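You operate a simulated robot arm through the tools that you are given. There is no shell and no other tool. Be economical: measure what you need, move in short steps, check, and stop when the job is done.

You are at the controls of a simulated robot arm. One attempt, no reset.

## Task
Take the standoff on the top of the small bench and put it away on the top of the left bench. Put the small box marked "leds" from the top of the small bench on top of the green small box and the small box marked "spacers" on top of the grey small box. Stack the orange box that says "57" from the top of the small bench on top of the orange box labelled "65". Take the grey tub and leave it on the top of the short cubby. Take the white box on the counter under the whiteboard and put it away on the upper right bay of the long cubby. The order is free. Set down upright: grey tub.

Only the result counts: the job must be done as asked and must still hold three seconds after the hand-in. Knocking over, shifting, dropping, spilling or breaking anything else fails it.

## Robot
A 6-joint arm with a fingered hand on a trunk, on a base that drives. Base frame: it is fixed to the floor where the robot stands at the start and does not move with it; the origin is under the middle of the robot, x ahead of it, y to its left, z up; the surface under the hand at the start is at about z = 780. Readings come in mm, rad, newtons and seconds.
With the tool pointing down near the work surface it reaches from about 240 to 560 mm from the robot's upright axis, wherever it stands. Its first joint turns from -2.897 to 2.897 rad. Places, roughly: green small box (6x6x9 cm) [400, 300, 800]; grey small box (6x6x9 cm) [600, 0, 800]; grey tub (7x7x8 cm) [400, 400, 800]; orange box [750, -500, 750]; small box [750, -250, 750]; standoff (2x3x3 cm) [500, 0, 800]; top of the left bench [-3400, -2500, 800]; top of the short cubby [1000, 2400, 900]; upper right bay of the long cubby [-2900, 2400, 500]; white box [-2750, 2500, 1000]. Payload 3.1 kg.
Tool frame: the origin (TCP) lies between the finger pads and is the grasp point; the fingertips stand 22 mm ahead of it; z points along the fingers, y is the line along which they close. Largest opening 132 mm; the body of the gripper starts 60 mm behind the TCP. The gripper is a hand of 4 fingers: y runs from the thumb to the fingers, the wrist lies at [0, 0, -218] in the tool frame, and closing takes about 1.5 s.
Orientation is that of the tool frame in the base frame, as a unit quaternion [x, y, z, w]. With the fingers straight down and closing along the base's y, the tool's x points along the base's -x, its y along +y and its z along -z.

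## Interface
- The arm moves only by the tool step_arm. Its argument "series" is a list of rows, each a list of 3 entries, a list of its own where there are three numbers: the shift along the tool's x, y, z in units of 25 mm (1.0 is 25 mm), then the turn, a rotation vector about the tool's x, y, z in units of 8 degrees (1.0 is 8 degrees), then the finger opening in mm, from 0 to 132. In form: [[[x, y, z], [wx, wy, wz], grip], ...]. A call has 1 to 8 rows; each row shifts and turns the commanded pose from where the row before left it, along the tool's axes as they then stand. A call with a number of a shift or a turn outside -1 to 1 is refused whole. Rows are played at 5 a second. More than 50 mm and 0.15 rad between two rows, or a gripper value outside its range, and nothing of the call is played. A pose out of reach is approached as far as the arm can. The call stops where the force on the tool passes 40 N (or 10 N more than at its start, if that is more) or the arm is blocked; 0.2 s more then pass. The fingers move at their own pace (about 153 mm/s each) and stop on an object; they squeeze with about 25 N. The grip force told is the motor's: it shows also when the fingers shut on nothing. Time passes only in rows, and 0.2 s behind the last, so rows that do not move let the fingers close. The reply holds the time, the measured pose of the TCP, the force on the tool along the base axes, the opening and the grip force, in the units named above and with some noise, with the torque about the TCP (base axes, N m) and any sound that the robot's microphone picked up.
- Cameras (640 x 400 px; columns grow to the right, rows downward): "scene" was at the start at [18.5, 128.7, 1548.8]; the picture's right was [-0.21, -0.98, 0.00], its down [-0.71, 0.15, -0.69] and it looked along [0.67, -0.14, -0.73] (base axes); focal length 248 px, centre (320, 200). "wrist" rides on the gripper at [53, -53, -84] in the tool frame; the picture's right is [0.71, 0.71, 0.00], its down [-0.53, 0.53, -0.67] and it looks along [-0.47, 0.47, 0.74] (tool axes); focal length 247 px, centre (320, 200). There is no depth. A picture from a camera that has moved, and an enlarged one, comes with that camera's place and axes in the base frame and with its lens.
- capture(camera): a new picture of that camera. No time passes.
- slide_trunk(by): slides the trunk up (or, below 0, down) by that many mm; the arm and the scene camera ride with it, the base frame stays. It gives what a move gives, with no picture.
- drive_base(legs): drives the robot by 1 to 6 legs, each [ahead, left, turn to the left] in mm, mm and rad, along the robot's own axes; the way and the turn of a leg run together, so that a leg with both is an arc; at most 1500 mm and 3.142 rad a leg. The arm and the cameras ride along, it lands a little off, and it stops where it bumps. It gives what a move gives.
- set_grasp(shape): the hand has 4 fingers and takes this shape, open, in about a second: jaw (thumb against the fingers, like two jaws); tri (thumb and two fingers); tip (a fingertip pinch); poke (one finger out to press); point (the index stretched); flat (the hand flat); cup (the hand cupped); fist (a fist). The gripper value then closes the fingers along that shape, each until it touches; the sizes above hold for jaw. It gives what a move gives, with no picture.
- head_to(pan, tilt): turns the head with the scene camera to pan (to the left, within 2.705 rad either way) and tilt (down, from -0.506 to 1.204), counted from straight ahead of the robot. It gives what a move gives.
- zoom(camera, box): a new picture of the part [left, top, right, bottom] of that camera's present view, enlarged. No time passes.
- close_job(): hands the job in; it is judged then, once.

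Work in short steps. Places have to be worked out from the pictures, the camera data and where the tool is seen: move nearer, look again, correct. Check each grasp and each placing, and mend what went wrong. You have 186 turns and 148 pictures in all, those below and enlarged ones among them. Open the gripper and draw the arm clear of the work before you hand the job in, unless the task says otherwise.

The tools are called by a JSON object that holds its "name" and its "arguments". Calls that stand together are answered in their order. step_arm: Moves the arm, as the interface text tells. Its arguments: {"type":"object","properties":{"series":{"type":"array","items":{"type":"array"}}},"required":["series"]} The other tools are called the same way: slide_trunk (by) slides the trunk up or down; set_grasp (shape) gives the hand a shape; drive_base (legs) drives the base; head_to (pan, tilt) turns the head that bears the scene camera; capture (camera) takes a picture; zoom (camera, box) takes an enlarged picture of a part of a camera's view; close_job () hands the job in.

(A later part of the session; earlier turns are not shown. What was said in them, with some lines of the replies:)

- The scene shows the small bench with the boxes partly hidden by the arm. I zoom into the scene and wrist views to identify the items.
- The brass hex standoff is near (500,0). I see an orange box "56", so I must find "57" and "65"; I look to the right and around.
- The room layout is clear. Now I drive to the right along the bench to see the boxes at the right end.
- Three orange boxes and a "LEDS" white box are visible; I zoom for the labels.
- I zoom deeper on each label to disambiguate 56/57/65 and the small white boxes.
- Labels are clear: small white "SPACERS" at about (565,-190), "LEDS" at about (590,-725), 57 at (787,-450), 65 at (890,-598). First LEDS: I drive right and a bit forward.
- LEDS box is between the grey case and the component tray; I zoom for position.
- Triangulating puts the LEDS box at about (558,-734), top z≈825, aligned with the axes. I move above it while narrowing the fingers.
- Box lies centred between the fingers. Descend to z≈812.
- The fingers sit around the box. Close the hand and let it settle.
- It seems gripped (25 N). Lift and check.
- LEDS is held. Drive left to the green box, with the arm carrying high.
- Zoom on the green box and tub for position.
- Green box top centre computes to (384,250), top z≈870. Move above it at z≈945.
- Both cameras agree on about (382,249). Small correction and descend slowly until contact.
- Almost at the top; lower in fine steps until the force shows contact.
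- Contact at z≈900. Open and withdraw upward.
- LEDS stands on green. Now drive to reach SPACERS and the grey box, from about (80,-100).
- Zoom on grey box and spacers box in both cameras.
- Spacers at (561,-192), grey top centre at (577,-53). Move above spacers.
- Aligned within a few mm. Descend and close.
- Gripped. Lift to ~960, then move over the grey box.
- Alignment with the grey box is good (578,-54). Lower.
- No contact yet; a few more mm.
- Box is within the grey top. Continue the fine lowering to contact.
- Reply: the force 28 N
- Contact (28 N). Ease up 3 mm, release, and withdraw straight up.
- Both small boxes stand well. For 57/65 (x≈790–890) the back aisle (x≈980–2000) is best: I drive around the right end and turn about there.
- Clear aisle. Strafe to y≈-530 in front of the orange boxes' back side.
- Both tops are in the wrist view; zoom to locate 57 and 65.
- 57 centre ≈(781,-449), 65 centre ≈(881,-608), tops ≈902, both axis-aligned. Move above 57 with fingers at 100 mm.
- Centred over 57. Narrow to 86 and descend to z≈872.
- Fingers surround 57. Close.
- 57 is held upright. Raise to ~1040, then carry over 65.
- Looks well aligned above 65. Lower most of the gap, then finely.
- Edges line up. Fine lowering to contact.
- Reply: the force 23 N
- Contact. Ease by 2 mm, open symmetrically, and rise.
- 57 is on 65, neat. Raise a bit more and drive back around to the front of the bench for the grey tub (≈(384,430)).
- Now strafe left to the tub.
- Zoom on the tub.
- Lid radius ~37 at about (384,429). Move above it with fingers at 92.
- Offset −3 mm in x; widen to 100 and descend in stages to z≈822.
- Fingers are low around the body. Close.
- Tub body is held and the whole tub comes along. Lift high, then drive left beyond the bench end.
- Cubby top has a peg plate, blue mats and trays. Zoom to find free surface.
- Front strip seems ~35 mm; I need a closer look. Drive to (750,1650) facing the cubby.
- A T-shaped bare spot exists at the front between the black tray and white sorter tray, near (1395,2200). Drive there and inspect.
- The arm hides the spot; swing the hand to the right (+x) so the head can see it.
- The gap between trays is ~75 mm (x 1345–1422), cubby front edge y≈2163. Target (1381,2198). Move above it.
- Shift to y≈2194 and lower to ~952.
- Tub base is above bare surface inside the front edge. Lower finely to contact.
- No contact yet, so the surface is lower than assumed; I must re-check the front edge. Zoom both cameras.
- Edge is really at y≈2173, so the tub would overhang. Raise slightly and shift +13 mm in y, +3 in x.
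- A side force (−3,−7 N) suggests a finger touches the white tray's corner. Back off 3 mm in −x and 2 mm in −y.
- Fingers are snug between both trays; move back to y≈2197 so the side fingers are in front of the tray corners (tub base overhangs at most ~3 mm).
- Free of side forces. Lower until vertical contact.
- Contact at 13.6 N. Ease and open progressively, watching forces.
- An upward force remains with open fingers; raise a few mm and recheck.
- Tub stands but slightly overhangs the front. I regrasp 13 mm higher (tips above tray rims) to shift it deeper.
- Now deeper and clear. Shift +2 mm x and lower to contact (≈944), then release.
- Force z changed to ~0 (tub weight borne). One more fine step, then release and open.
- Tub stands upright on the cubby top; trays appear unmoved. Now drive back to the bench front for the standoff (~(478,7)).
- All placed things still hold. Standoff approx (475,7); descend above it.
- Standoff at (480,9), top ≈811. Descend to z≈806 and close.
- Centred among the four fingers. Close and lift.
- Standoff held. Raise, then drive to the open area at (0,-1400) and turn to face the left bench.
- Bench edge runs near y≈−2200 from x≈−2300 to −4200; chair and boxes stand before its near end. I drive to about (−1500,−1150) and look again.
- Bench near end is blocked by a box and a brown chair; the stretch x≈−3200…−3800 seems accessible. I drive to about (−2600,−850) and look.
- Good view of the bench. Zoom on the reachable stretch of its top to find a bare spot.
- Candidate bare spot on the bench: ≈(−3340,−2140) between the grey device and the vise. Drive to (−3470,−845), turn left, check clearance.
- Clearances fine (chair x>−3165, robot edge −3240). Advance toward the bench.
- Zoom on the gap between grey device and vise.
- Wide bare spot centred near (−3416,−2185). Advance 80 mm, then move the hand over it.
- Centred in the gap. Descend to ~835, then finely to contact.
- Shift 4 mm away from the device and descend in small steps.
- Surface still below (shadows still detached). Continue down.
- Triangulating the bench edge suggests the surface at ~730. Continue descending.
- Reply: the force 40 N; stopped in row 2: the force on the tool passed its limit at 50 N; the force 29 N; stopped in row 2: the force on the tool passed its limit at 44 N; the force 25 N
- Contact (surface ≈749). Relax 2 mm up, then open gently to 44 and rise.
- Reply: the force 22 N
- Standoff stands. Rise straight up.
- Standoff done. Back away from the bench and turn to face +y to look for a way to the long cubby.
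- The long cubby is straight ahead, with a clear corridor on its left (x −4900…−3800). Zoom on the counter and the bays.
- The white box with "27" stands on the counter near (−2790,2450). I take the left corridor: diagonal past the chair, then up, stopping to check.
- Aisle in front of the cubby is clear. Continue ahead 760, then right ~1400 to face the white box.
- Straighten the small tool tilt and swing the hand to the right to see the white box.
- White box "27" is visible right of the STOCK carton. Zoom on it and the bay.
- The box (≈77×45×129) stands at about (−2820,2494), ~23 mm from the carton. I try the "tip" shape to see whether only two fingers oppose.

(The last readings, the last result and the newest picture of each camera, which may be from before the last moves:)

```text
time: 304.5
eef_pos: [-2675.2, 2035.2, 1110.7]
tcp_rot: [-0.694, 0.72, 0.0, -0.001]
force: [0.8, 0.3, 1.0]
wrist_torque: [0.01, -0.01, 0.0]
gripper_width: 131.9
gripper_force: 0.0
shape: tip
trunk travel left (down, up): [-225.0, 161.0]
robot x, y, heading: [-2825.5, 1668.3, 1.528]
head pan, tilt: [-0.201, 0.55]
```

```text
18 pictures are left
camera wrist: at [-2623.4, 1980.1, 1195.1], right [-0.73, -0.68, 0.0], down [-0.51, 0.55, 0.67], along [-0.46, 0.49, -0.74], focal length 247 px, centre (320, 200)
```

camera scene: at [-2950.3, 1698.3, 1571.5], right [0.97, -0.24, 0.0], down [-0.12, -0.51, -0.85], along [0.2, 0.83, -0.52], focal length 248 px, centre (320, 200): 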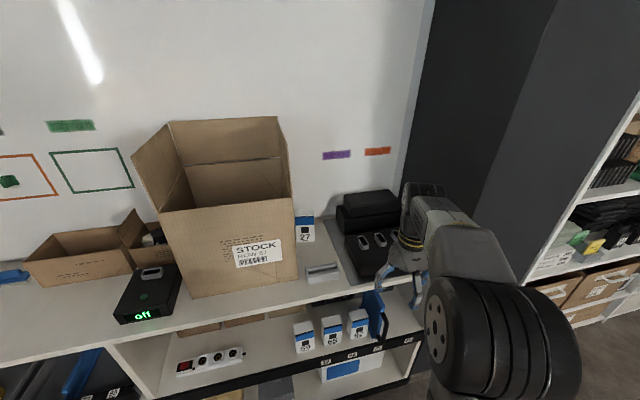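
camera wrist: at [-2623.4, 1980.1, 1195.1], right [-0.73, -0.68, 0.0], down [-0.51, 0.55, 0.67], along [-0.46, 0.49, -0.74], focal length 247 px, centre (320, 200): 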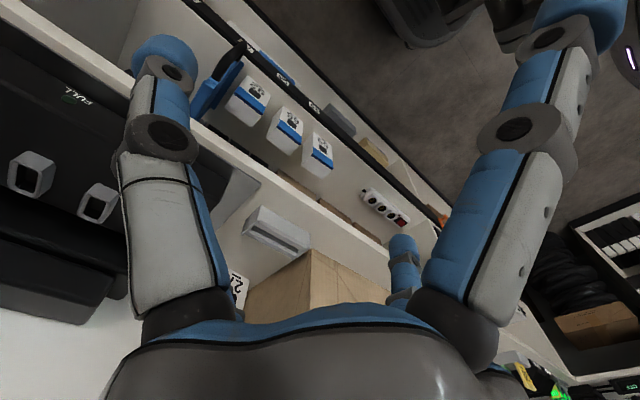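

In "tip" the other fingers spread out, so I return to "jaw" and will yaw the hand 45° so two fingers go on the front face and two on the back. Raise the trunk and drive nearer.

{"name": "set_grasp", "arguments": {"shape": "jaw"}}

{"name": "slide_trunk", "arguments": {"by": 150}}

{"name": "drive_base", "arguments": {"legs": [[0, -50, 0.04], [225, 0, 0]]}}

```text
time: 305.4
eef_pos: [-2674.9, 2035.0, 1110.9]
tcp_rot: [-0.694, 0.72, 0.0, -0.001]
force: [0.9, -0.7, -1.0]
wrist_torque: [0.02, -0.03, -0.02]
gripper_width: 131.7
gripper_force: 0.1
shape: jaw
trunk travel left (down, up): [-225.0, 161.0]
robot x, y, heading: [-2822.0, 1666.9, 1.532]
head pan, tilt: [-0.201, 0.55]
```

```text
time: 307.1
eef_pos: [-2675.5, 2034.5, 1261.7]
tcp_rot: [-0.694, 0.72, 0.0, 0.0]
force: [0.2, 0.0, -1.1]
wrist_torque: [0.0, 0.0, 0.01]
gripper_width: 132.0
gripper_force: 0.0
shape: jaw
trunk travel left (down, up): [-375.0, 11.0]
robot x, y, heading: [-2822.5, 1670.0, 1.53]
head pan, tilt: [-0.201, 0.55]
```

```text
time: 309.4
eef_pos: [-2641.5, 2261.8, 1260.8]
tcp_rot: [0.709, -0.705, 0.0, 0.002]
force: [-0.6, -0.4, -0.7]
wrist_torque: [0.0, -0.03, -0.01]
gripper_width: 131.7
gripper_force: 0.0
shape: jaw
trunk travel left (down, up): [-375.0, 11.0]
robot x, y, heading: [-2776.0, 1889.6, 1.576]
head pan, tilt: [-0.201, 0.55]
```

Now yaw the hand −45° and then move toward above the box.

{"name": "step_arm", "arguments": {"series": [[[0, 0, 0], [0, 0, -0.94], 104], [[0, 0, 0], [0, 0, -0.94], 104], [[0, 0, 0], [0, 0, -0.94], 104], [[0, 0, 0], [0, 0, -0.94], 104], [[0, 0, 0], [0, 0, -0.94], 104], [[0, 0, 0], [0, 0, -0.94], 104]]}}

{"name": "step_arm", "arguments": {"series": [[[-0.95, -0.14, 0], [0, 0, 0], 104], [[-0.95, -0.14, 0], [0, 0, 0], 104], [[-0.95, -0.14, 0], [0, 0, 0], 104], [[-0.95, -0.14, 0], [0, 0, 0], 104], [[-0.95, -0.14, 0], [0, 0, 0], 104], [[-0.95, -0.14, 0], [0, 0, 0], 104], [[-0.95, -0.14, 0], [0, 0, 0], 104], [[-0.95, -0.14, 0], [0, 0, 0], 104]]}}

{"name": "capture", "arguments": {"camera": "wrist"}}

```text
time: 310.8
eef_pos: [-2640.9, 2262.3, 1260.8]
tcp_rot: [0.925, -0.379, 0.0, 0.001]
force: [-0.2, 0.0, -0.4]
wrist_torque: [-0.01, -0.02, 0.0]
gripper_width: 104.2
gripper_force: 0.0
shape: jaw
trunk travel left (down, up): [-375.0, 11.0]
robot x, y, heading: [-2774.2, 1889.6, 1.572]
head pan, tilt: [-0.201, 0.55]
```

```text
time: 312.6
eef_pos: [-2749.0, 2407.3, 1261.3]
tcp_rot: [0.925, -0.38, 0.0, 0.0]
force: [0.4, -0.3, -0.9]
wrist_torque: [0.01, 0.01, -0.03]
gripper_width: 103.9
gripper_force: 0.0
shape: jaw
out of reach, approached as far as the arm can: row 8
trunk travel left (down, up): [-375.0, 11.0]
robot x, y, heading: [-2772.0, 1889.4, 1.576]
head pan, tilt: [-0.201, 0.55]
```

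```text
17 pictures are left
camera wrist: at [-2672.4, 2407.5, 1345.6], right [0.01, -1.0, 0.0], down [-0.74, 0.0, 0.67], along [-0.67, -0.01, -0.74], focal length 247 px, centre (320, 200)
```

wrist: 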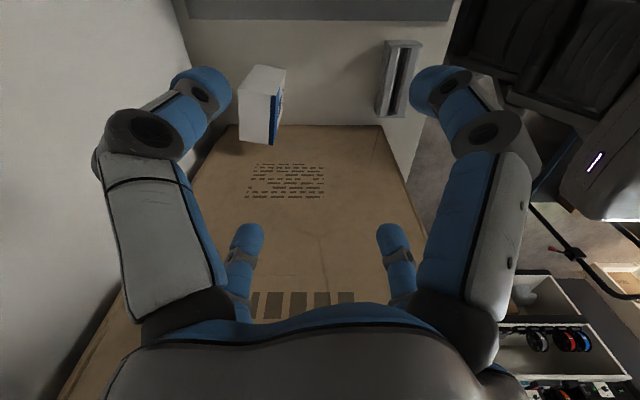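

Reach limit for a vertical tool; I'll need ~20° forward pitch. Zoom the wrist view for exact box and carton positions.

{"name": "zoom", "arguments": {"camera": "wrist", "box": [210, 50, 310, 160]}}

```text
3.64 times, centred on (260, 105) of wrist
camera zoom: at [-2672.4, 2407.5, 1345.6], right [0.01, -1.0, 0.0], down [-0.74, 0.0, 0.67], along [-0.67, -0.01, -0.74], focal length 898 px, centre (538, 546)
```

zoom: 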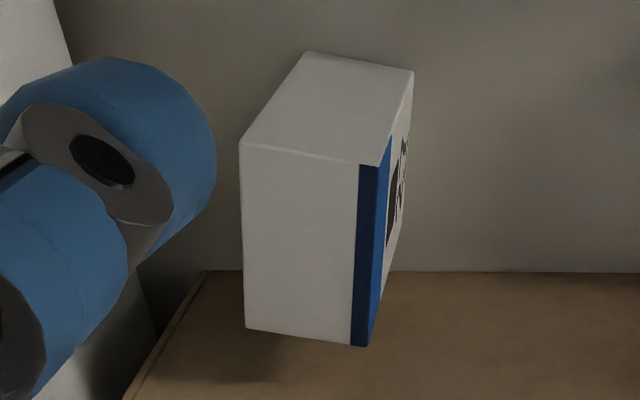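

Box centre ≈(−2817,2497), rotated ≈10°, gap to carton ≈32 mm. Yaw +10° to match, descend some, and pitch 18° forward.

{"name": "step_arm", "arguments": {"series": [[[0, 0, 1], [0, 0, 0.62], 104], [[0, 0, 1], [0, 0, 0.63], 104], [[0, 0, 0], [0.43, -0.61, 0], 104], [[0, 0, 0], [0.43, -0.61, 0], 104], [[0, 0, 0], [0.43, -0.61, 0], 104]]}}

```text
time: 313.8
eef_pos: [-2750.0, 2403.4, 1211.3]
tcp_rot: [0.878, -0.453, -0.073, -0.138]
force: [-0.2, -1.2, -1.1]
wrist_torque: [0.03, 0.01, -0.02]
gripper_width: 103.9
gripper_force: 0.0
shape: jaw
trunk travel left (down, up): [-375.0, 11.0]
robot x, y, heading: [-2771.8, 1883.5, 1.574]
head pan, tilt: [-0.201, 0.55]
```

Move to a hover 110 mm back along the tool axis from the grasp point.

{"name": "step_arm", "arguments": {"series": [[[-0.444, 0.318, 0.986], [0, 0, 0], 104], [[-0.444, 0.318, 0.986], [0, 0, 0], 104], [[-0.444, 0.318, 0.986], [0, 0, 0], 104], [[-0.444, 0.318, 0.986], [0, 0, 0], 104], [[-0.444, 0.318, 0.986], [0, 0, 0], 104]]}}

{"name": "capture", "arguments": {"camera": "wrist"}}

```text
time: 315.0
eef_pos: [-2813.2, 2464.9, 1099.7]
tcp_rot: [0.878, -0.453, -0.072, -0.138]
force: [1.3, -0.4, -0.3]
wrist_torque: [0.03, -0.02, 0.03]
gripper_width: 104.3
gripper_force: 0.2
shape: jaw
trunk travel left (down, up): [-375.0, 11.0]
robot x, y, heading: [-2771.7, 1886.6, 1.579]
head pan, tilt: [-0.201, 0.55]
```

```text
15 pictures are left
camera wrist: at [-2739.6, 2427.3, 1175.7], right [-0.17, -0.94, -0.3], down [-0.73, -0.09, 0.68], along [-0.66, 0.33, -0.67], focal length 247 px, centre (320, 200)
```

wrist: 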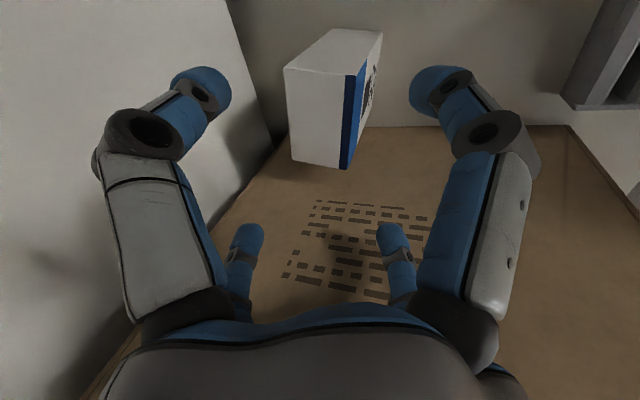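

Box centre confirmed (−2818,2496). Widen to 110, correct laterally, and descend along the tool axis.

{"name": "step_arm", "arguments": {"series": [[[0.32, 0.1, 0.26], [0, 0, 0], 110], [[0, 0, 1], [0, 0, 0], 110], [[0, 0, 1], [0, 0, 0], 110], [[0, 0, 0.6], [0, 0, 0], 110]]}}

{"name": "capture", "arguments": {"camera": "wrist"}}

```text
time: 316.0
eef_pos: [-2813.2, 2480.3, 1028.3]
tcp_rot: [0.878, -0.453, -0.073, -0.138]
force: [0.1, 0.5, 0.3]
wrist_torque: [0.01, -0.01, 0.01]
gripper_width: 109.5
gripper_force: 0.1
shape: jaw
trunk travel left (down, up): [-375.0, 11.0]
robot x, y, heading: [-2772.0, 1885.6, 1.576]
head pan, tilt: [-0.201, 0.55]
```

```text
14 pictures are left
camera wrist: at [-2738.7, 2442.6, 1105.6], right [-0.17, -0.94, -0.3], down [-0.73, -0.09, 0.68], along [-0.66, 0.33, -0.67], focal length 247 px, centre (320, 200)
```

wrist: 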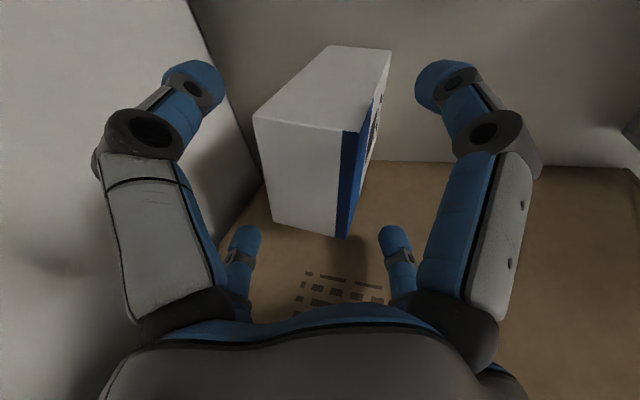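

Fingers straddle the front/back faces properly. Descend the last 32 mm and close.

{"name": "step_arm", "arguments": {"series": [[[0, 0, 0.7], [0, 0, 0], 110], [[0, 0, 0.6], [0, 0, 0], 110]]}}

{"name": "step_arm", "arguments": {"series": [[[0, 0, 0], [0, 0, 0], 95], [[0, 0, 0], [0, 0, 0], 80], [[0, 0, 0], [0, 0, 0], 60], [[0, 0, 0], [0, 0, 0], 40], [[0, 0, 0], [0, 0, 0], 30], [[0, 0, 0], [0, 0, 0], 30], [[0, 0, 0], [0, 0, 0], 30]]}}

{"name": "capture", "arguments": {"camera": "wrist"}}

```text
time: 316.6
eef_pos: [-2813.1, 2487.2, 999.1]
tcp_rot: [0.878, -0.454, -0.072, -0.137]
force: [0.0, 0.5, 0.4]
wrist_torque: [-0.02, 0.0, 0.01]
gripper_width: 109.8
gripper_force: 0.1
shape: jaw
trunk travel left (down, up): [-375.0, 11.0]
robot x, y, heading: [-2772.4, 1889.5, 1.577]
head pan, tilt: [-0.201, 0.55]
```

```text
time: 318.2
eef_pos: [-2813.1, 2487.1, 1000.6]
tcp_rot: [0.878, -0.452, -0.074, -0.138]
force: [1.2, -0.4, 7.6]
wrist_torque: [-0.18, 0.17, 0.04]
gripper_width: 59.2
gripper_force: 25.1
shape: jaw
trunk travel left (down, up): [-375.0, 11.0]
robot x, y, heading: [-2772.0, 1889.8, 1.58]
head pan, tilt: [-0.201, 0.55]
```

```text
13 pictures are left
camera wrist: at [-2737.9, 2450.5, 1076.0], right [-0.17, -0.94, -0.3], down [-0.73, -0.09, 0.68], along [-0.66, 0.34, -0.67], focal length 247 px, centre (320, 200)
```

wrist: 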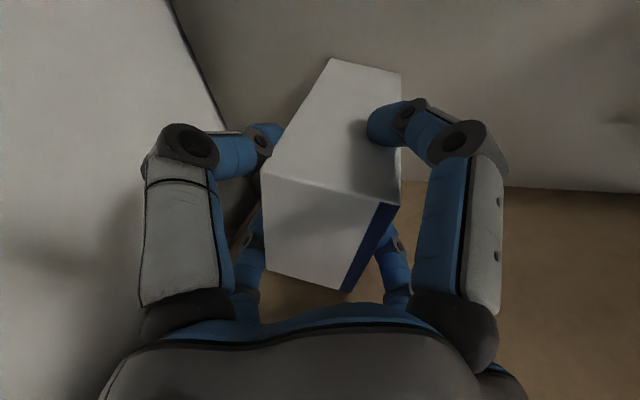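

The box turned a bit in the grasp but is held with 25 N. Lift vertically and check.

{"name": "step_arm", "arguments": {"series": [[[-0.13, -0.09, -0.48], [0, 0, 0], 30], [[-0.25, -0.18, -0.95], [0, 0, 0], 30], [[-0.25, -0.18, -0.95], [0, 0, 0], 30]]}}

{"name": "capture", "arguments": {"camera": "wrist"}}

{"name": "capture", "arguments": {"camera": "scene"}}

```text
time: 319.0
eef_pos: [-2811.2, 2486.3, 1064.3]
tcp_rot: [0.878, -0.454, -0.072, -0.137]
force: [-0.6, -1.1, -1.6]
wrist_torque: [-0.01, -0.05, -0.01]
gripper_width: 58.4
gripper_force: 25.0
shape: jaw
trunk travel left (down, up): [-375.0, 11.0]
robot x, y, heading: [-2774.0, 1886.5, 1.574]
head pan, tilt: [-0.201, 0.55]
```

```text
12 pictures are left
camera wrist: at [-2736.1, 2449.3, 1139.4], right [-0.17, -0.94, -0.3], down [-0.73, -0.09, 0.68], along [-0.66, 0.33, -0.67], focal length 247 px, centre (320, 200)
```

wrist: 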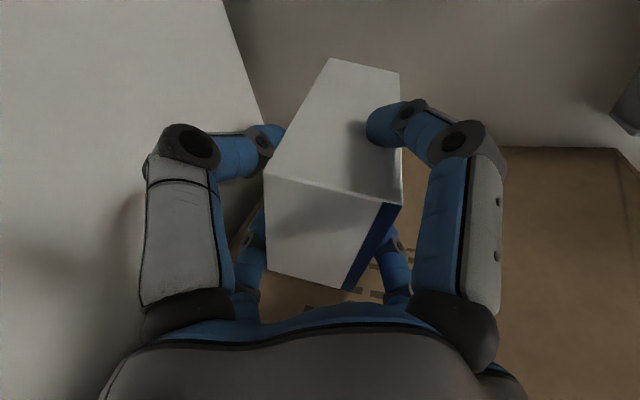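

```text
11 pictures are left
camera scene: at [-2902.8, 1913.9, 1721.7], right [0.98, -0.19, 0.0], down [-0.1, -0.51, -0.85], along [0.17, 0.84, -0.52], focal length 248 px, centre (320, 200)
```

scene: 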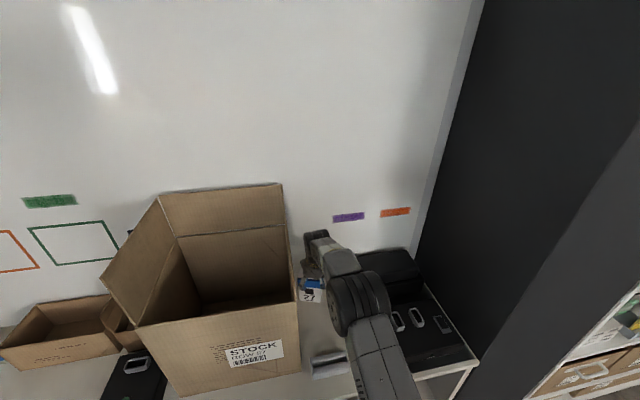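

Box is held (weight felt). Raise more and back the robot away from the counter.

{"name": "step_arm", "arguments": {"series": [[[-0.25, -0.18, -0.95], [0, 0, 0], 30], [[-0.25, -0.18, -0.95], [0, 0, 0], 30], [[-0.25, -0.18, -0.95], [0, 0, 0], 30]]}}

{"name": "drive_base", "arguments": {"legs": [[-290, 0, 0]]}}

```text
time: 319.8
eef_pos: [-2812.8, 2487.1, 1135.9]
tcp_rot: [0.878, -0.453, -0.073, -0.137]
force: [0.4, 0.2, -1.6]
wrist_torque: [-0.01, -0.05, 0.03]
gripper_width: 58.0
gripper_force: 24.9
shape: jaw
trunk travel left (down, up): [-375.0, 11.0]
robot x, y, heading: [-2773.8, 1884.7, 1.58]
head pan, tilt: [-0.201, 0.55]
```

```text
time: 321.8
eef_pos: [-2813.0, 2196.2, 1136.3]
tcp_rot: [0.879, -0.451, -0.072, -0.138]
force: [0.2, 0.3, -2.1]
wrist_torque: [0.01, -0.03, -0.04]
gripper_width: 58.1
gripper_force: 25.2
shape: jaw
trunk travel left (down, up): [-375.0, 11.0]
robot x, y, heading: [-2771.8, 1593.8, 1.582]
head pan, tilt: [-0.201, 0.55]
```

Retract the hand by 125 mm, then begin the rotation to a horizontal tool with the box on its narrow side.

{"name": "step_arm", "arguments": {"series": [[[0.775, 0.552, -0.309], [0, 0, 0], 30], [[0.775, 0.552, -0.309], [0, 0, 0], 30], [[0.775, 0.552, -0.309], [0, 0, 0], 30], [[0.775, 0.552, -0.309], [0, 0, 0], 30], [[0.775, 0.552, -0.309], [0, 0, 0], 30]]}}

{"name": "step_arm", "arguments": {"series": [[[0, 0, 0], [0.655, 0.026, -0.754], 30], [[0, 0, 0], [0.655, 0.026, -0.754], 30], [[0, 0, 0], [0.655, 0.026, -0.754], 30], [[0, 0, 0], [0.655, 0.026, -0.754], 30], [[0, 0, 0], [0.655, 0.026, -0.754], 30], [[0, 0, 0], [0.655, 0.026, -0.754], 30], [[0, 0, 0], [0.655, 0.026, -0.754], 30], [[0, 0, 0], [0.655, 0.026, -0.754], 30]]}}

```text
time: 323.0
eef_pos: [-2811.0, 2071.2, 1134.9]
tcp_rot: [0.879, -0.451, -0.073, -0.136]
force: [0.4, 0.8, -2.2]
wrist_torque: [0.0, -0.06, 0.01]
gripper_width: 57.3
gripper_force: 24.5
shape: jaw
trunk travel left (down, up): [-375.0, 11.0]
robot x, y, heading: [-2773.6, 1595.1, 1.584]
head pan, tilt: [-0.201, 0.55]
```

```text
time: 324.8
eef_pos: [-2812.7, 2070.5, 1134.8]
tcp_rot: [0.879, -0.057, 0.162, -0.444]
force: [0.8, 0.4, -1.9]
wrist_torque: [-0.03, 0.0, -0.02]
gripper_width: 55.7
gripper_force: 24.8
shape: jaw
trunk travel left (down, up): [-375.0, 11.0]
robot x, y, heading: [-2770.4, 1596.8, 1.577]
head pan, tilt: [-0.201, 0.55]
```

Rotation proceeds. Finish it.

{"name": "step_arm", "arguments": {"series": [[[0, 0, 0], [0.655, 0.026, -0.754], 30], [[0, 0, 0], [0.655, 0.026, -0.754], 30], [[0, 0, 0], [0.655, 0.026, -0.754], 30], [[0, 0, 0], [0.655, 0.026, -0.754], 30], [[0, 0, 0], [0.655, 0.026, -0.754], 30], [[0, 0, 0], [0.655, 0.026, -0.754], 30], [[0, 0, 0], [0.655, 0.026, -0.754], 30], [[0, 0, 0], [0.62, 0.026, -0.71], 30]]}}

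{"name": "capture", "arguments": {"camera": "wrist"}}

```text
time: 326.6
eef_pos: [-2835.4, 2063.1, 1136.1]
tcp_rot: [0.616, 0.347, 0.35, -0.614]
force: [-0.3, 0.7, -2.2]
wrist_torque: [-0.09, 0.02, -0.01]
gripper_width: 54.8
gripper_force: 25.4
shape: jaw
out of reach, approached as far as the arm can: row 8
trunk travel left (down, up): [-375.0, 11.0]
robot x, y, heading: [-2770.7, 1599.4, 1.582]
head pan, tilt: [-0.201, 0.55]
```

```text
10 pictures are left
camera wrist: at [-2854.4, 1979.8, 1209.4], right [0.97, 0.0, 0.24], down [0.18, -0.67, -0.72], along [0.16, 0.74, -0.65], focal length 247 px, centre (320, 200)
```

wrist: 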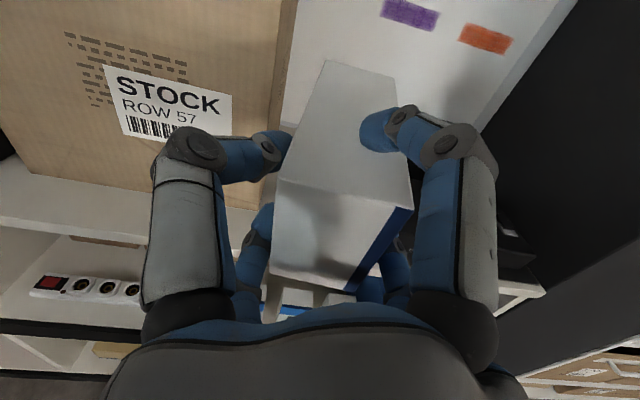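

Orientation is as intended: tool horizontal, box side level. Strafe left to the free part of the bay and lower the trunk.

{"name": "drive_base", "arguments": {"legs": [[-15, 182, -0.008]]}}

{"name": "slide_trunk", "arguments": {"by": -360}}

{"name": "step_arm", "arguments": {"series": [[[-0.857, 0.515, 0], [0, 0, 0], 30], [[-0.857, 0.515, 0], [0, 0, 0], 30], [[-0.857, 0.515, 0], [0, 0, 0], 30], [[-0.857, 0.515, 0], [0, 0, 0], 30]]}}

```text
time: 328.1
eef_pos: [-3011.6, 2046.6, 1136.3]
tcp_rot: [0.618, 0.344, 0.352, -0.613]
force: [-0.1, 0.6, -2.2]
wrist_torque: [-0.12, 0.05, 0.02]
gripper_width: 54.6
gripper_force: 24.9
shape: jaw
trunk travel left (down, up): [-375.0, 11.0]
robot x, y, heading: [-2948.7, 1579.3, 1.573]
head pan, tilt: [-0.201, 0.55]
```

```text
time: 331.6
eef_pos: [-3011.0, 2047.9, 774.4]
tcp_rot: [0.618, 0.344, 0.351, -0.614]
force: [0.1, -0.2, -2.4]
wrist_torque: [-0.08, 0.09, -0.04]
gripper_width: 54.7
gripper_force: 24.6
shape: jaw
trunk travel left (down, up): [-15.0, 371.0]
robot x, y, heading: [-2949.3, 1578.9, 1.575]
head pan, tilt: [-0.201, 0.55]
```

```text
time: 332.6
eef_pos: [-3011.1, 2048.9, 674.8]
tcp_rot: [0.618, 0.344, 0.351, -0.614]
force: [0.0, -0.1, -2.5]
wrist_torque: [-0.08, 0.04, -0.01]
gripper_width: 54.7
gripper_force: 25.4
shape: jaw
trunk travel left (down, up): [-15.0, 371.0]
robot x, y, heading: [-2951.2, 1581.7, 1.575]
head pan, tilt: [-0.201, 0.55]
```

Arm reaches low fine. Lower to ~600 and look with both cameras.

{"name": "step_arm", "arguments": {"series": [[[-0.857, 0.515, 0], [0, 0, 0], 30], [[-0.857, 0.515, 0], [0, 0, 0], 30]]}}

{"name": "head_to", "arguments": {"pan": 0.0, "tilt": 0.75}}

{"name": "capture", "arguments": {"camera": "scene"}}

{"name": "capture", "arguments": {"camera": "wrist"}}

```text
time: 333.2
eef_pos: [-3009.8, 2049.9, 626.2]
tcp_rot: [0.618, 0.344, 0.351, -0.613]
force: [0.2, -0.7, -2.2]
wrist_torque: [-0.11, 0.05, 0.01]
gripper_width: 54.5
gripper_force: 24.7
shape: jaw
trunk travel left (down, up): [-15.0, 371.0]
robot x, y, heading: [-2949.5, 1576.8, 1.576]
head pan, tilt: [-0.201, 0.55]
```

```text
time: 333.9
eef_pos: [-3009.9, 2049.2, 628.0]
tcp_rot: [0.618, 0.344, 0.35, -0.614]
force: [0.0, 0.3, -1.6]
wrist_torque: [-0.08, 0.05, 0.03]
gripper_width: 54.5
gripper_force: 24.8
shape: jaw
trunk travel left (down, up): [-15.0, 371.0]
robot x, y, heading: [-2950.7, 1579.6, 1.576]
head pan, tilt: [0.0, 0.75]
```

```text
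9 pictures are left
camera scene: at [-3097.5, 1600.3, 1344.1], right [1.0, 0.0, 0.0], down [0.0, -0.68, -0.73], along [0.0, 0.73, -0.68], focal length 248 px, centre (320, 200)
```

scene: 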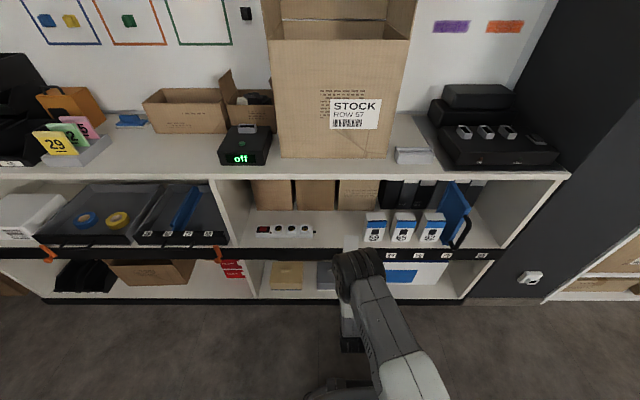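

```text
8 pictures are left
camera wrist: at [-3028.7, 1965.9, 699.9], right [0.97, -0.01, 0.24], down [0.17, -0.67, -0.72], along [0.17, 0.74, -0.65], focal length 247 px, centre (320, 200)
```

wrist: 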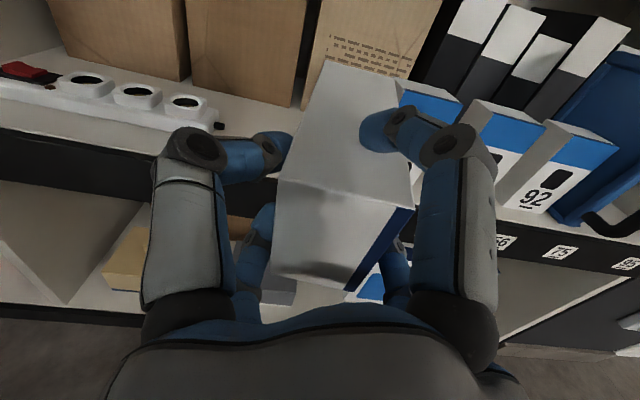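

Shelf z≈500, free space x −3120…−2904; the box is centred. Lower to ~578 and drive ahead 205 to insert.

{"name": "step_arm", "arguments": {"series": [[[-0.857, 0.515, 0], [0, 0, 0], 30], [[-0.857, 0.515, 0], [0, 0, 0], 30]]}}

{"name": "drive_base", "arguments": {"legs": [[150, 0, 0]]}}

{"name": "capture", "arguments": {"camera": "wrist"}}

```text
time: 334.5
eef_pos: [-3008.1, 2047.5, 575.8]
tcp_rot: [0.619, 0.343, 0.351, -0.613]
force: [-0.3, 0.1, -2.6]
wrist_torque: [-0.07, 0.05, 0.0]
gripper_width: 54.4
gripper_force: 25.0
shape: jaw
trunk travel left (down, up): [-15.0, 371.0]
robot x, y, heading: [-2952.2, 1582.1, 1.575]
head pan, tilt: [0.0, 0.75]
```

```text
time: 335.9
eef_pos: [-3008.2, 2201.4, 576.1]
tcp_rot: [0.619, 0.343, 0.352, -0.612]
force: [0.7, -0.5, -1.8]
wrist_torque: [-0.09, 0.04, 0.0]
gripper_width: 54.5
gripper_force: 25.1
shape: jaw
trunk travel left (down, up): [-15.0, 371.0]
robot x, y, heading: [-2948.5, 1733.0, 1.574]
head pan, tilt: [0.0, 0.75]
```

```text
7 pictures are left
camera wrist: at [-3027.2, 2117.5, 649.1], right [0.97, -0.01, 0.24], down [0.17, -0.67, -0.72], along [0.17, 0.74, -0.65], focal length 247 px, centre (320, 200)
```

wrist: 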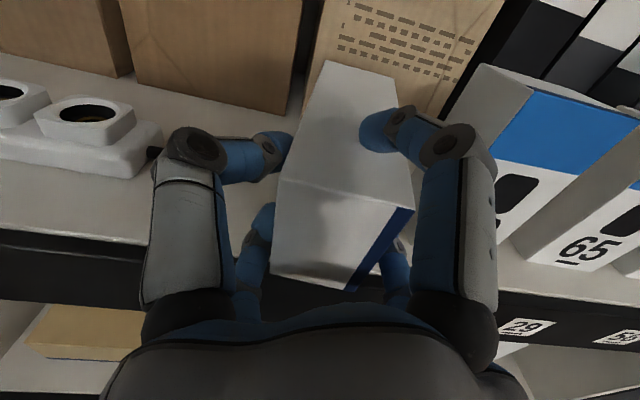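

Aligned, clear of neighbours. Insert 52 mm more, then lower to contact.

{"name": "drive_base", "arguments": {"legs": [[52, 0, 0]]}}

{"name": "step_arm", "arguments": {"series": [[[-0.43, 0.26, 0], [0, 0, 0], 30], [[-0.26, 0.155, 0], [0, 0, 0], 30], [[-0.1, 0.06, 0], [0, 0, 0], 30]]}}

{"name": "step_arm", "arguments": {"series": [[[-0.086, 0.05, 0], [0, 0, 0], 30], [[-0.086, 0.05, 0], [0, 0, 0], 30]]}}

```text
time: 336.8
eef_pos: [-3008.7, 2252.2, 575.4]
tcp_rot: [0.619, 0.343, 0.351, -0.613]
force: [0.7, 0.4, -2.3]
wrist_torque: [-0.09, 0.05, 0.01]
gripper_width: 54.4
gripper_force: 24.8
shape: jaw
trunk travel left (down, up): [-15.0, 371.0]
robot x, y, heading: [-2950.9, 1781.6, 1.567]
head pan, tilt: [0.0, 0.75]
```

```text
time: 337.6
eef_pos: [-3008.3, 2254.7, 561.6]
tcp_rot: [-0.612, -0.337, -0.355, 0.621]
force: [-0.7, -0.6, 16.8]
wrist_torque: [-0.56, 0.51, 0.01]
gripper_width: 53.2
gripper_force: 25.2
shape: jaw
trunk travel left (down, up): [-15.0, 371.0]
robot x, y, heading: [-2951.2, 1785.5, 1.576]
head pan, tilt: [0.0, 0.75]
stopped in row 3: the force on the tool passed its limit at 46 N (the readings are from after the stop); the commanded pose is now the measured one
```

```text
time: 338.0
eef_pos: [-3009.5, 2257.5, 563.2]
tcp_rot: [-0.609, -0.334, -0.356, 0.626]
force: [0.8, -1.5, 15.5]
wrist_torque: [-0.55, 0.48, 0.03]
gripper_width: 52.9
gripper_force: 25.4
shape: jaw
trunk travel left (down, up): [-15.0, 371.0]
robot x, y, heading: [-2950.6, 1780.7, 1.568]
head pan, tilt: [0.0, 0.75]
stopped in row 2: the force on the tool passed its limit at 43 N (the readings are from after the stop); the commanded pose is now the measured one
```

The lower knuckle touches the shelf edge while the box is ~14 mm above. Raise 3 mm and pitch the box's far end down ~7° for a gentle landing.

{"name": "step_arm", "arguments": {"series": [[[0.12, -0.07, 0], [0, 0, 0], 30], [[0, 0, 0], [-0.23, -0.38, 0], 30], [[0, 0, 0], [-0.23, -0.38, 0], 30]]}}

{"name": "capture", "arguments": {"camera": "wrist"}}

```text
time: 338.8
eef_pos: [-3009.4, 2256.9, 563.6]
tcp_rot: [0.65, 0.357, 0.334, -0.583]
force: [0.2, 0.4, -2.1]
wrist_torque: [-0.09, 0.05, 0.0]
gripper_width: 53.3
gripper_force: 25.0
shape: jaw
trunk travel left (down, up): [-15.0, 371.0]
robot x, y, heading: [-2953.6, 1782.6, 1.572]
head pan, tilt: [0.0, 0.75]
```

```text
6 pictures are left
camera wrist: at [-3028.5, 2180.2, 644.2], right [0.97, 0.01, 0.23], down [0.16, -0.74, -0.65], along [0.17, 0.67, -0.72], focal length 247 px, centre (320, 200)
```

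wrist: 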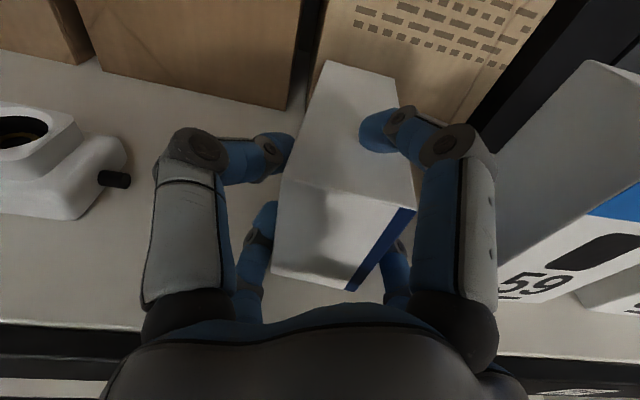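

Free again; lower in 3 mm steps until the far end touches.

{"name": "step_arm", "arguments": {"series": [[[-0.1, 0.06, 0.01], [0, 0, 0], 30], [[-0.06, 0.04, 0.01], [0, 0, 0], 30]]}}

```text
time: 339.4
eef_pos: [-3009.8, 2256.3, 561.8]
tcp_rot: [0.648, 0.353, 0.335, -0.585]
force: [0.8, 0.5, 12.1]
wrist_torque: [-0.01, 0.25, -0.01]
gripper_width: 53.3
gripper_force: 24.5
shape: jaw
trunk travel left (down, up): [-15.0, 371.0]
robot x, y, heading: [-2952.0, 1786.1, 1.573]
head pan, tilt: [0.0, 0.75]
```

Touching. Open gradually while easing up, so the box settles on the shelf.

{"name": "step_arm", "arguments": {"series": [[[0.06, -0.04, 0], [0, 0, 0], 58], [[0.1, -0.06, 0], [0, 0, 0], 66], [[0.1, -0.06, 0], [0, 0, 0], 74], [[0.1, -0.06, 0], [0, 0, 0], 82], [[0, 0, 0], [0, 0, 0], 86], [[0, 0, 0], [0, 0, 0], 86]]}}

{"name": "capture", "arguments": {"camera": "wrist"}}

```text
time: 340.8
eef_pos: [-3010.2, 2255.0, 568.8]
tcp_rot: [0.649, 0.356, 0.334, -0.584]
force: [0.0, -0.3, 0.0]
wrist_torque: [-0.02, -0.01, -0.01]
gripper_width: 85.4
gripper_force: 0.0
shape: jaw
trunk travel left (down, up): [-15.0, 371.0]
robot x, y, heading: [-2953.1, 1781.4, 1.575]
head pan, tilt: [0.0, 0.75]
```

```text
5 pictures are left
camera wrist: at [-3028.5, 2180.4, 650.4], right [0.97, 0.0, 0.23], down [0.16, -0.74, -0.66], along [0.17, 0.68, -0.72], focal length 247 px, centre (320, 200)
```

wrist: 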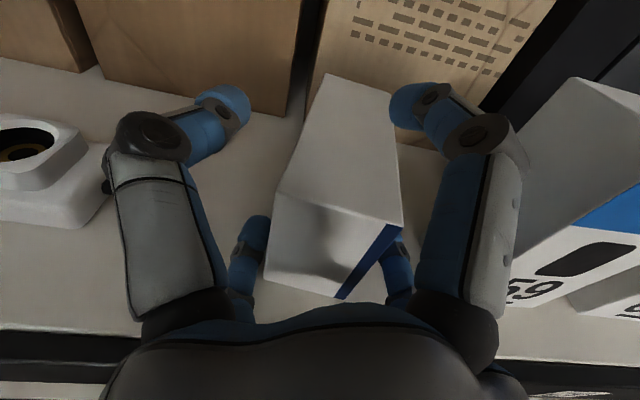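

Box released and standing on its narrow side in the bay. Withdraw along the tool axis.

{"name": "step_arm", "arguments": {"series": [[[0, 0, -0.5], [0, 0, 0], 86], [[0, 0, -1], [0, 0, 0], 86], [[0, 0, -1], [0, 0, 0], 86], [[0, 0, -1], [0, 0, 0], 86], [[0, 0, -1], [0, 0, 0], 86], [[0, 0, -1], [0, 0, 0], 86]]}}

{"name": "drive_base", "arguments": {"legs": [[-180, 0, 0]]}}

{"name": "capture", "arguments": {"camera": "wrist"}}

```text
time: 342.4
eef_pos: [-3027.7, 2143.6, 587.8]
tcp_rot: [0.64, 0.314, 0.332, -0.617]
force: [0.2, 0.4, 0.3]
wrist_torque: [-0.01, 0.02, 0.02]
gripper_width: 85.6
gripper_force: 0.1
shape: jaw
out of reach, approached as far as the arm can: row 6
trunk travel left (down, up): [-15.0, 371.0]
robot x, y, heading: [-2948.9, 1778.9, 1.573]
head pan, tilt: [0.0, 0.75]
stopped in row 6: the arm was blocked; the commanded pose is now the measured one
```

```text
time: 343.9
eef_pos: [-3030.5, 1962.7, 587.9]
tcp_rot: [0.638, 0.317, 0.331, -0.619]
force: [0.7, -0.1, -0.4]
wrist_torque: [-0.03, 0.03, -0.01]
gripper_width: 85.9
gripper_force: 0.1
shape: jaw
trunk travel left (down, up): [-15.0, 371.0]
robot x, y, heading: [-2948.9, 1601.1, 1.575]
head pan, tilt: [0.0, 0.75]
```

```text
4 pictures are left
camera wrist: at [-3045.6, 1880.0, 664.4], right [0.99, -0.03, 0.16], down [0.1, -0.68, -0.72], along [0.13, 0.73, -0.67], focal length 247 px, centre (320, 200)
```

wrist: 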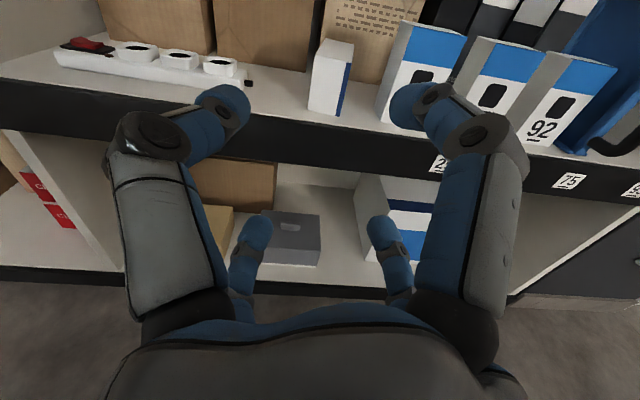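

Box sits in the bay. Zoom to verify it is fully on the shelf.

{"name": "zoom", "arguments": {"camera": "wrist", "box": [270, 20, 420, 150]}}

{"name": "zoom", "arguments": {"camera": "scene", "box": [230, 120, 480, 300]}}

```text
3.08 times, centred on (345, 85) of wrist
camera zoom: at [-3045.6, 1880.0, 664.4], right [0.99, -0.03, 0.16], down [0.1, -0.68, -0.72], along [0.13, 0.73, -0.67], focal length 760 px, centre (243, 554)
```

zoom: 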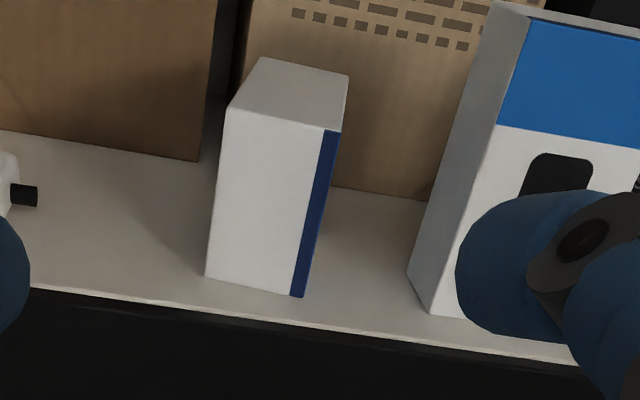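

```text
2.22 times, centred on (355, 210) of scene
camera zoom: at [-3097.5, 1621.8, 1344.1], right [1.0, 0.01, 0.0], down [0.0, -0.68, -0.73], along [0.0, 0.73, -0.68], focal length 551 px, centre (242, 178)
```

zoom: 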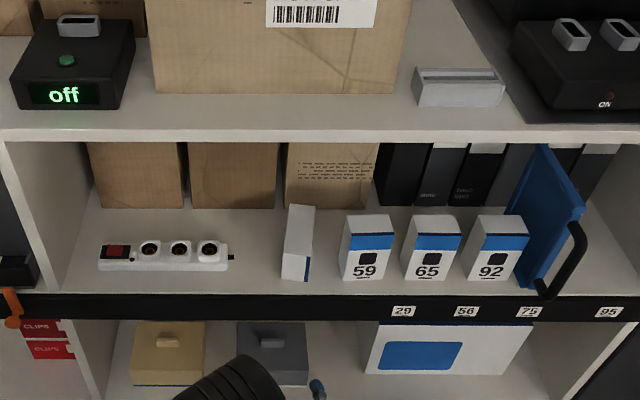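

All tasks are done: the box is fully in the bay, the gripper is open and empty, and the arm is clear. Handing in.

{"name": "close_job", "arguments": {}}

```text
The job is handed in.
```

I finished all six placements and handed the job in with the gripper open and the arm clear.

- **Standoff:** it stands on the top of the left bench.
- **"leds" and "spacers":** "leds" is on the green small box and "spacers" is on the grey one.
- **Orange boxes:** "57" is stacked squarely on "65".
- **Grey tub:** it is upright on the top of the short cubby. While I set it down, the fingers pressed lightly (about 7 N) on a tray next to it. I saw no movement, but I couldn't check the front corner of the white tray afterwards.
- **White box:** the "27" box is in the upper right bay of the long cubby. It lies on its narrow side because I could not reach in with it upright.
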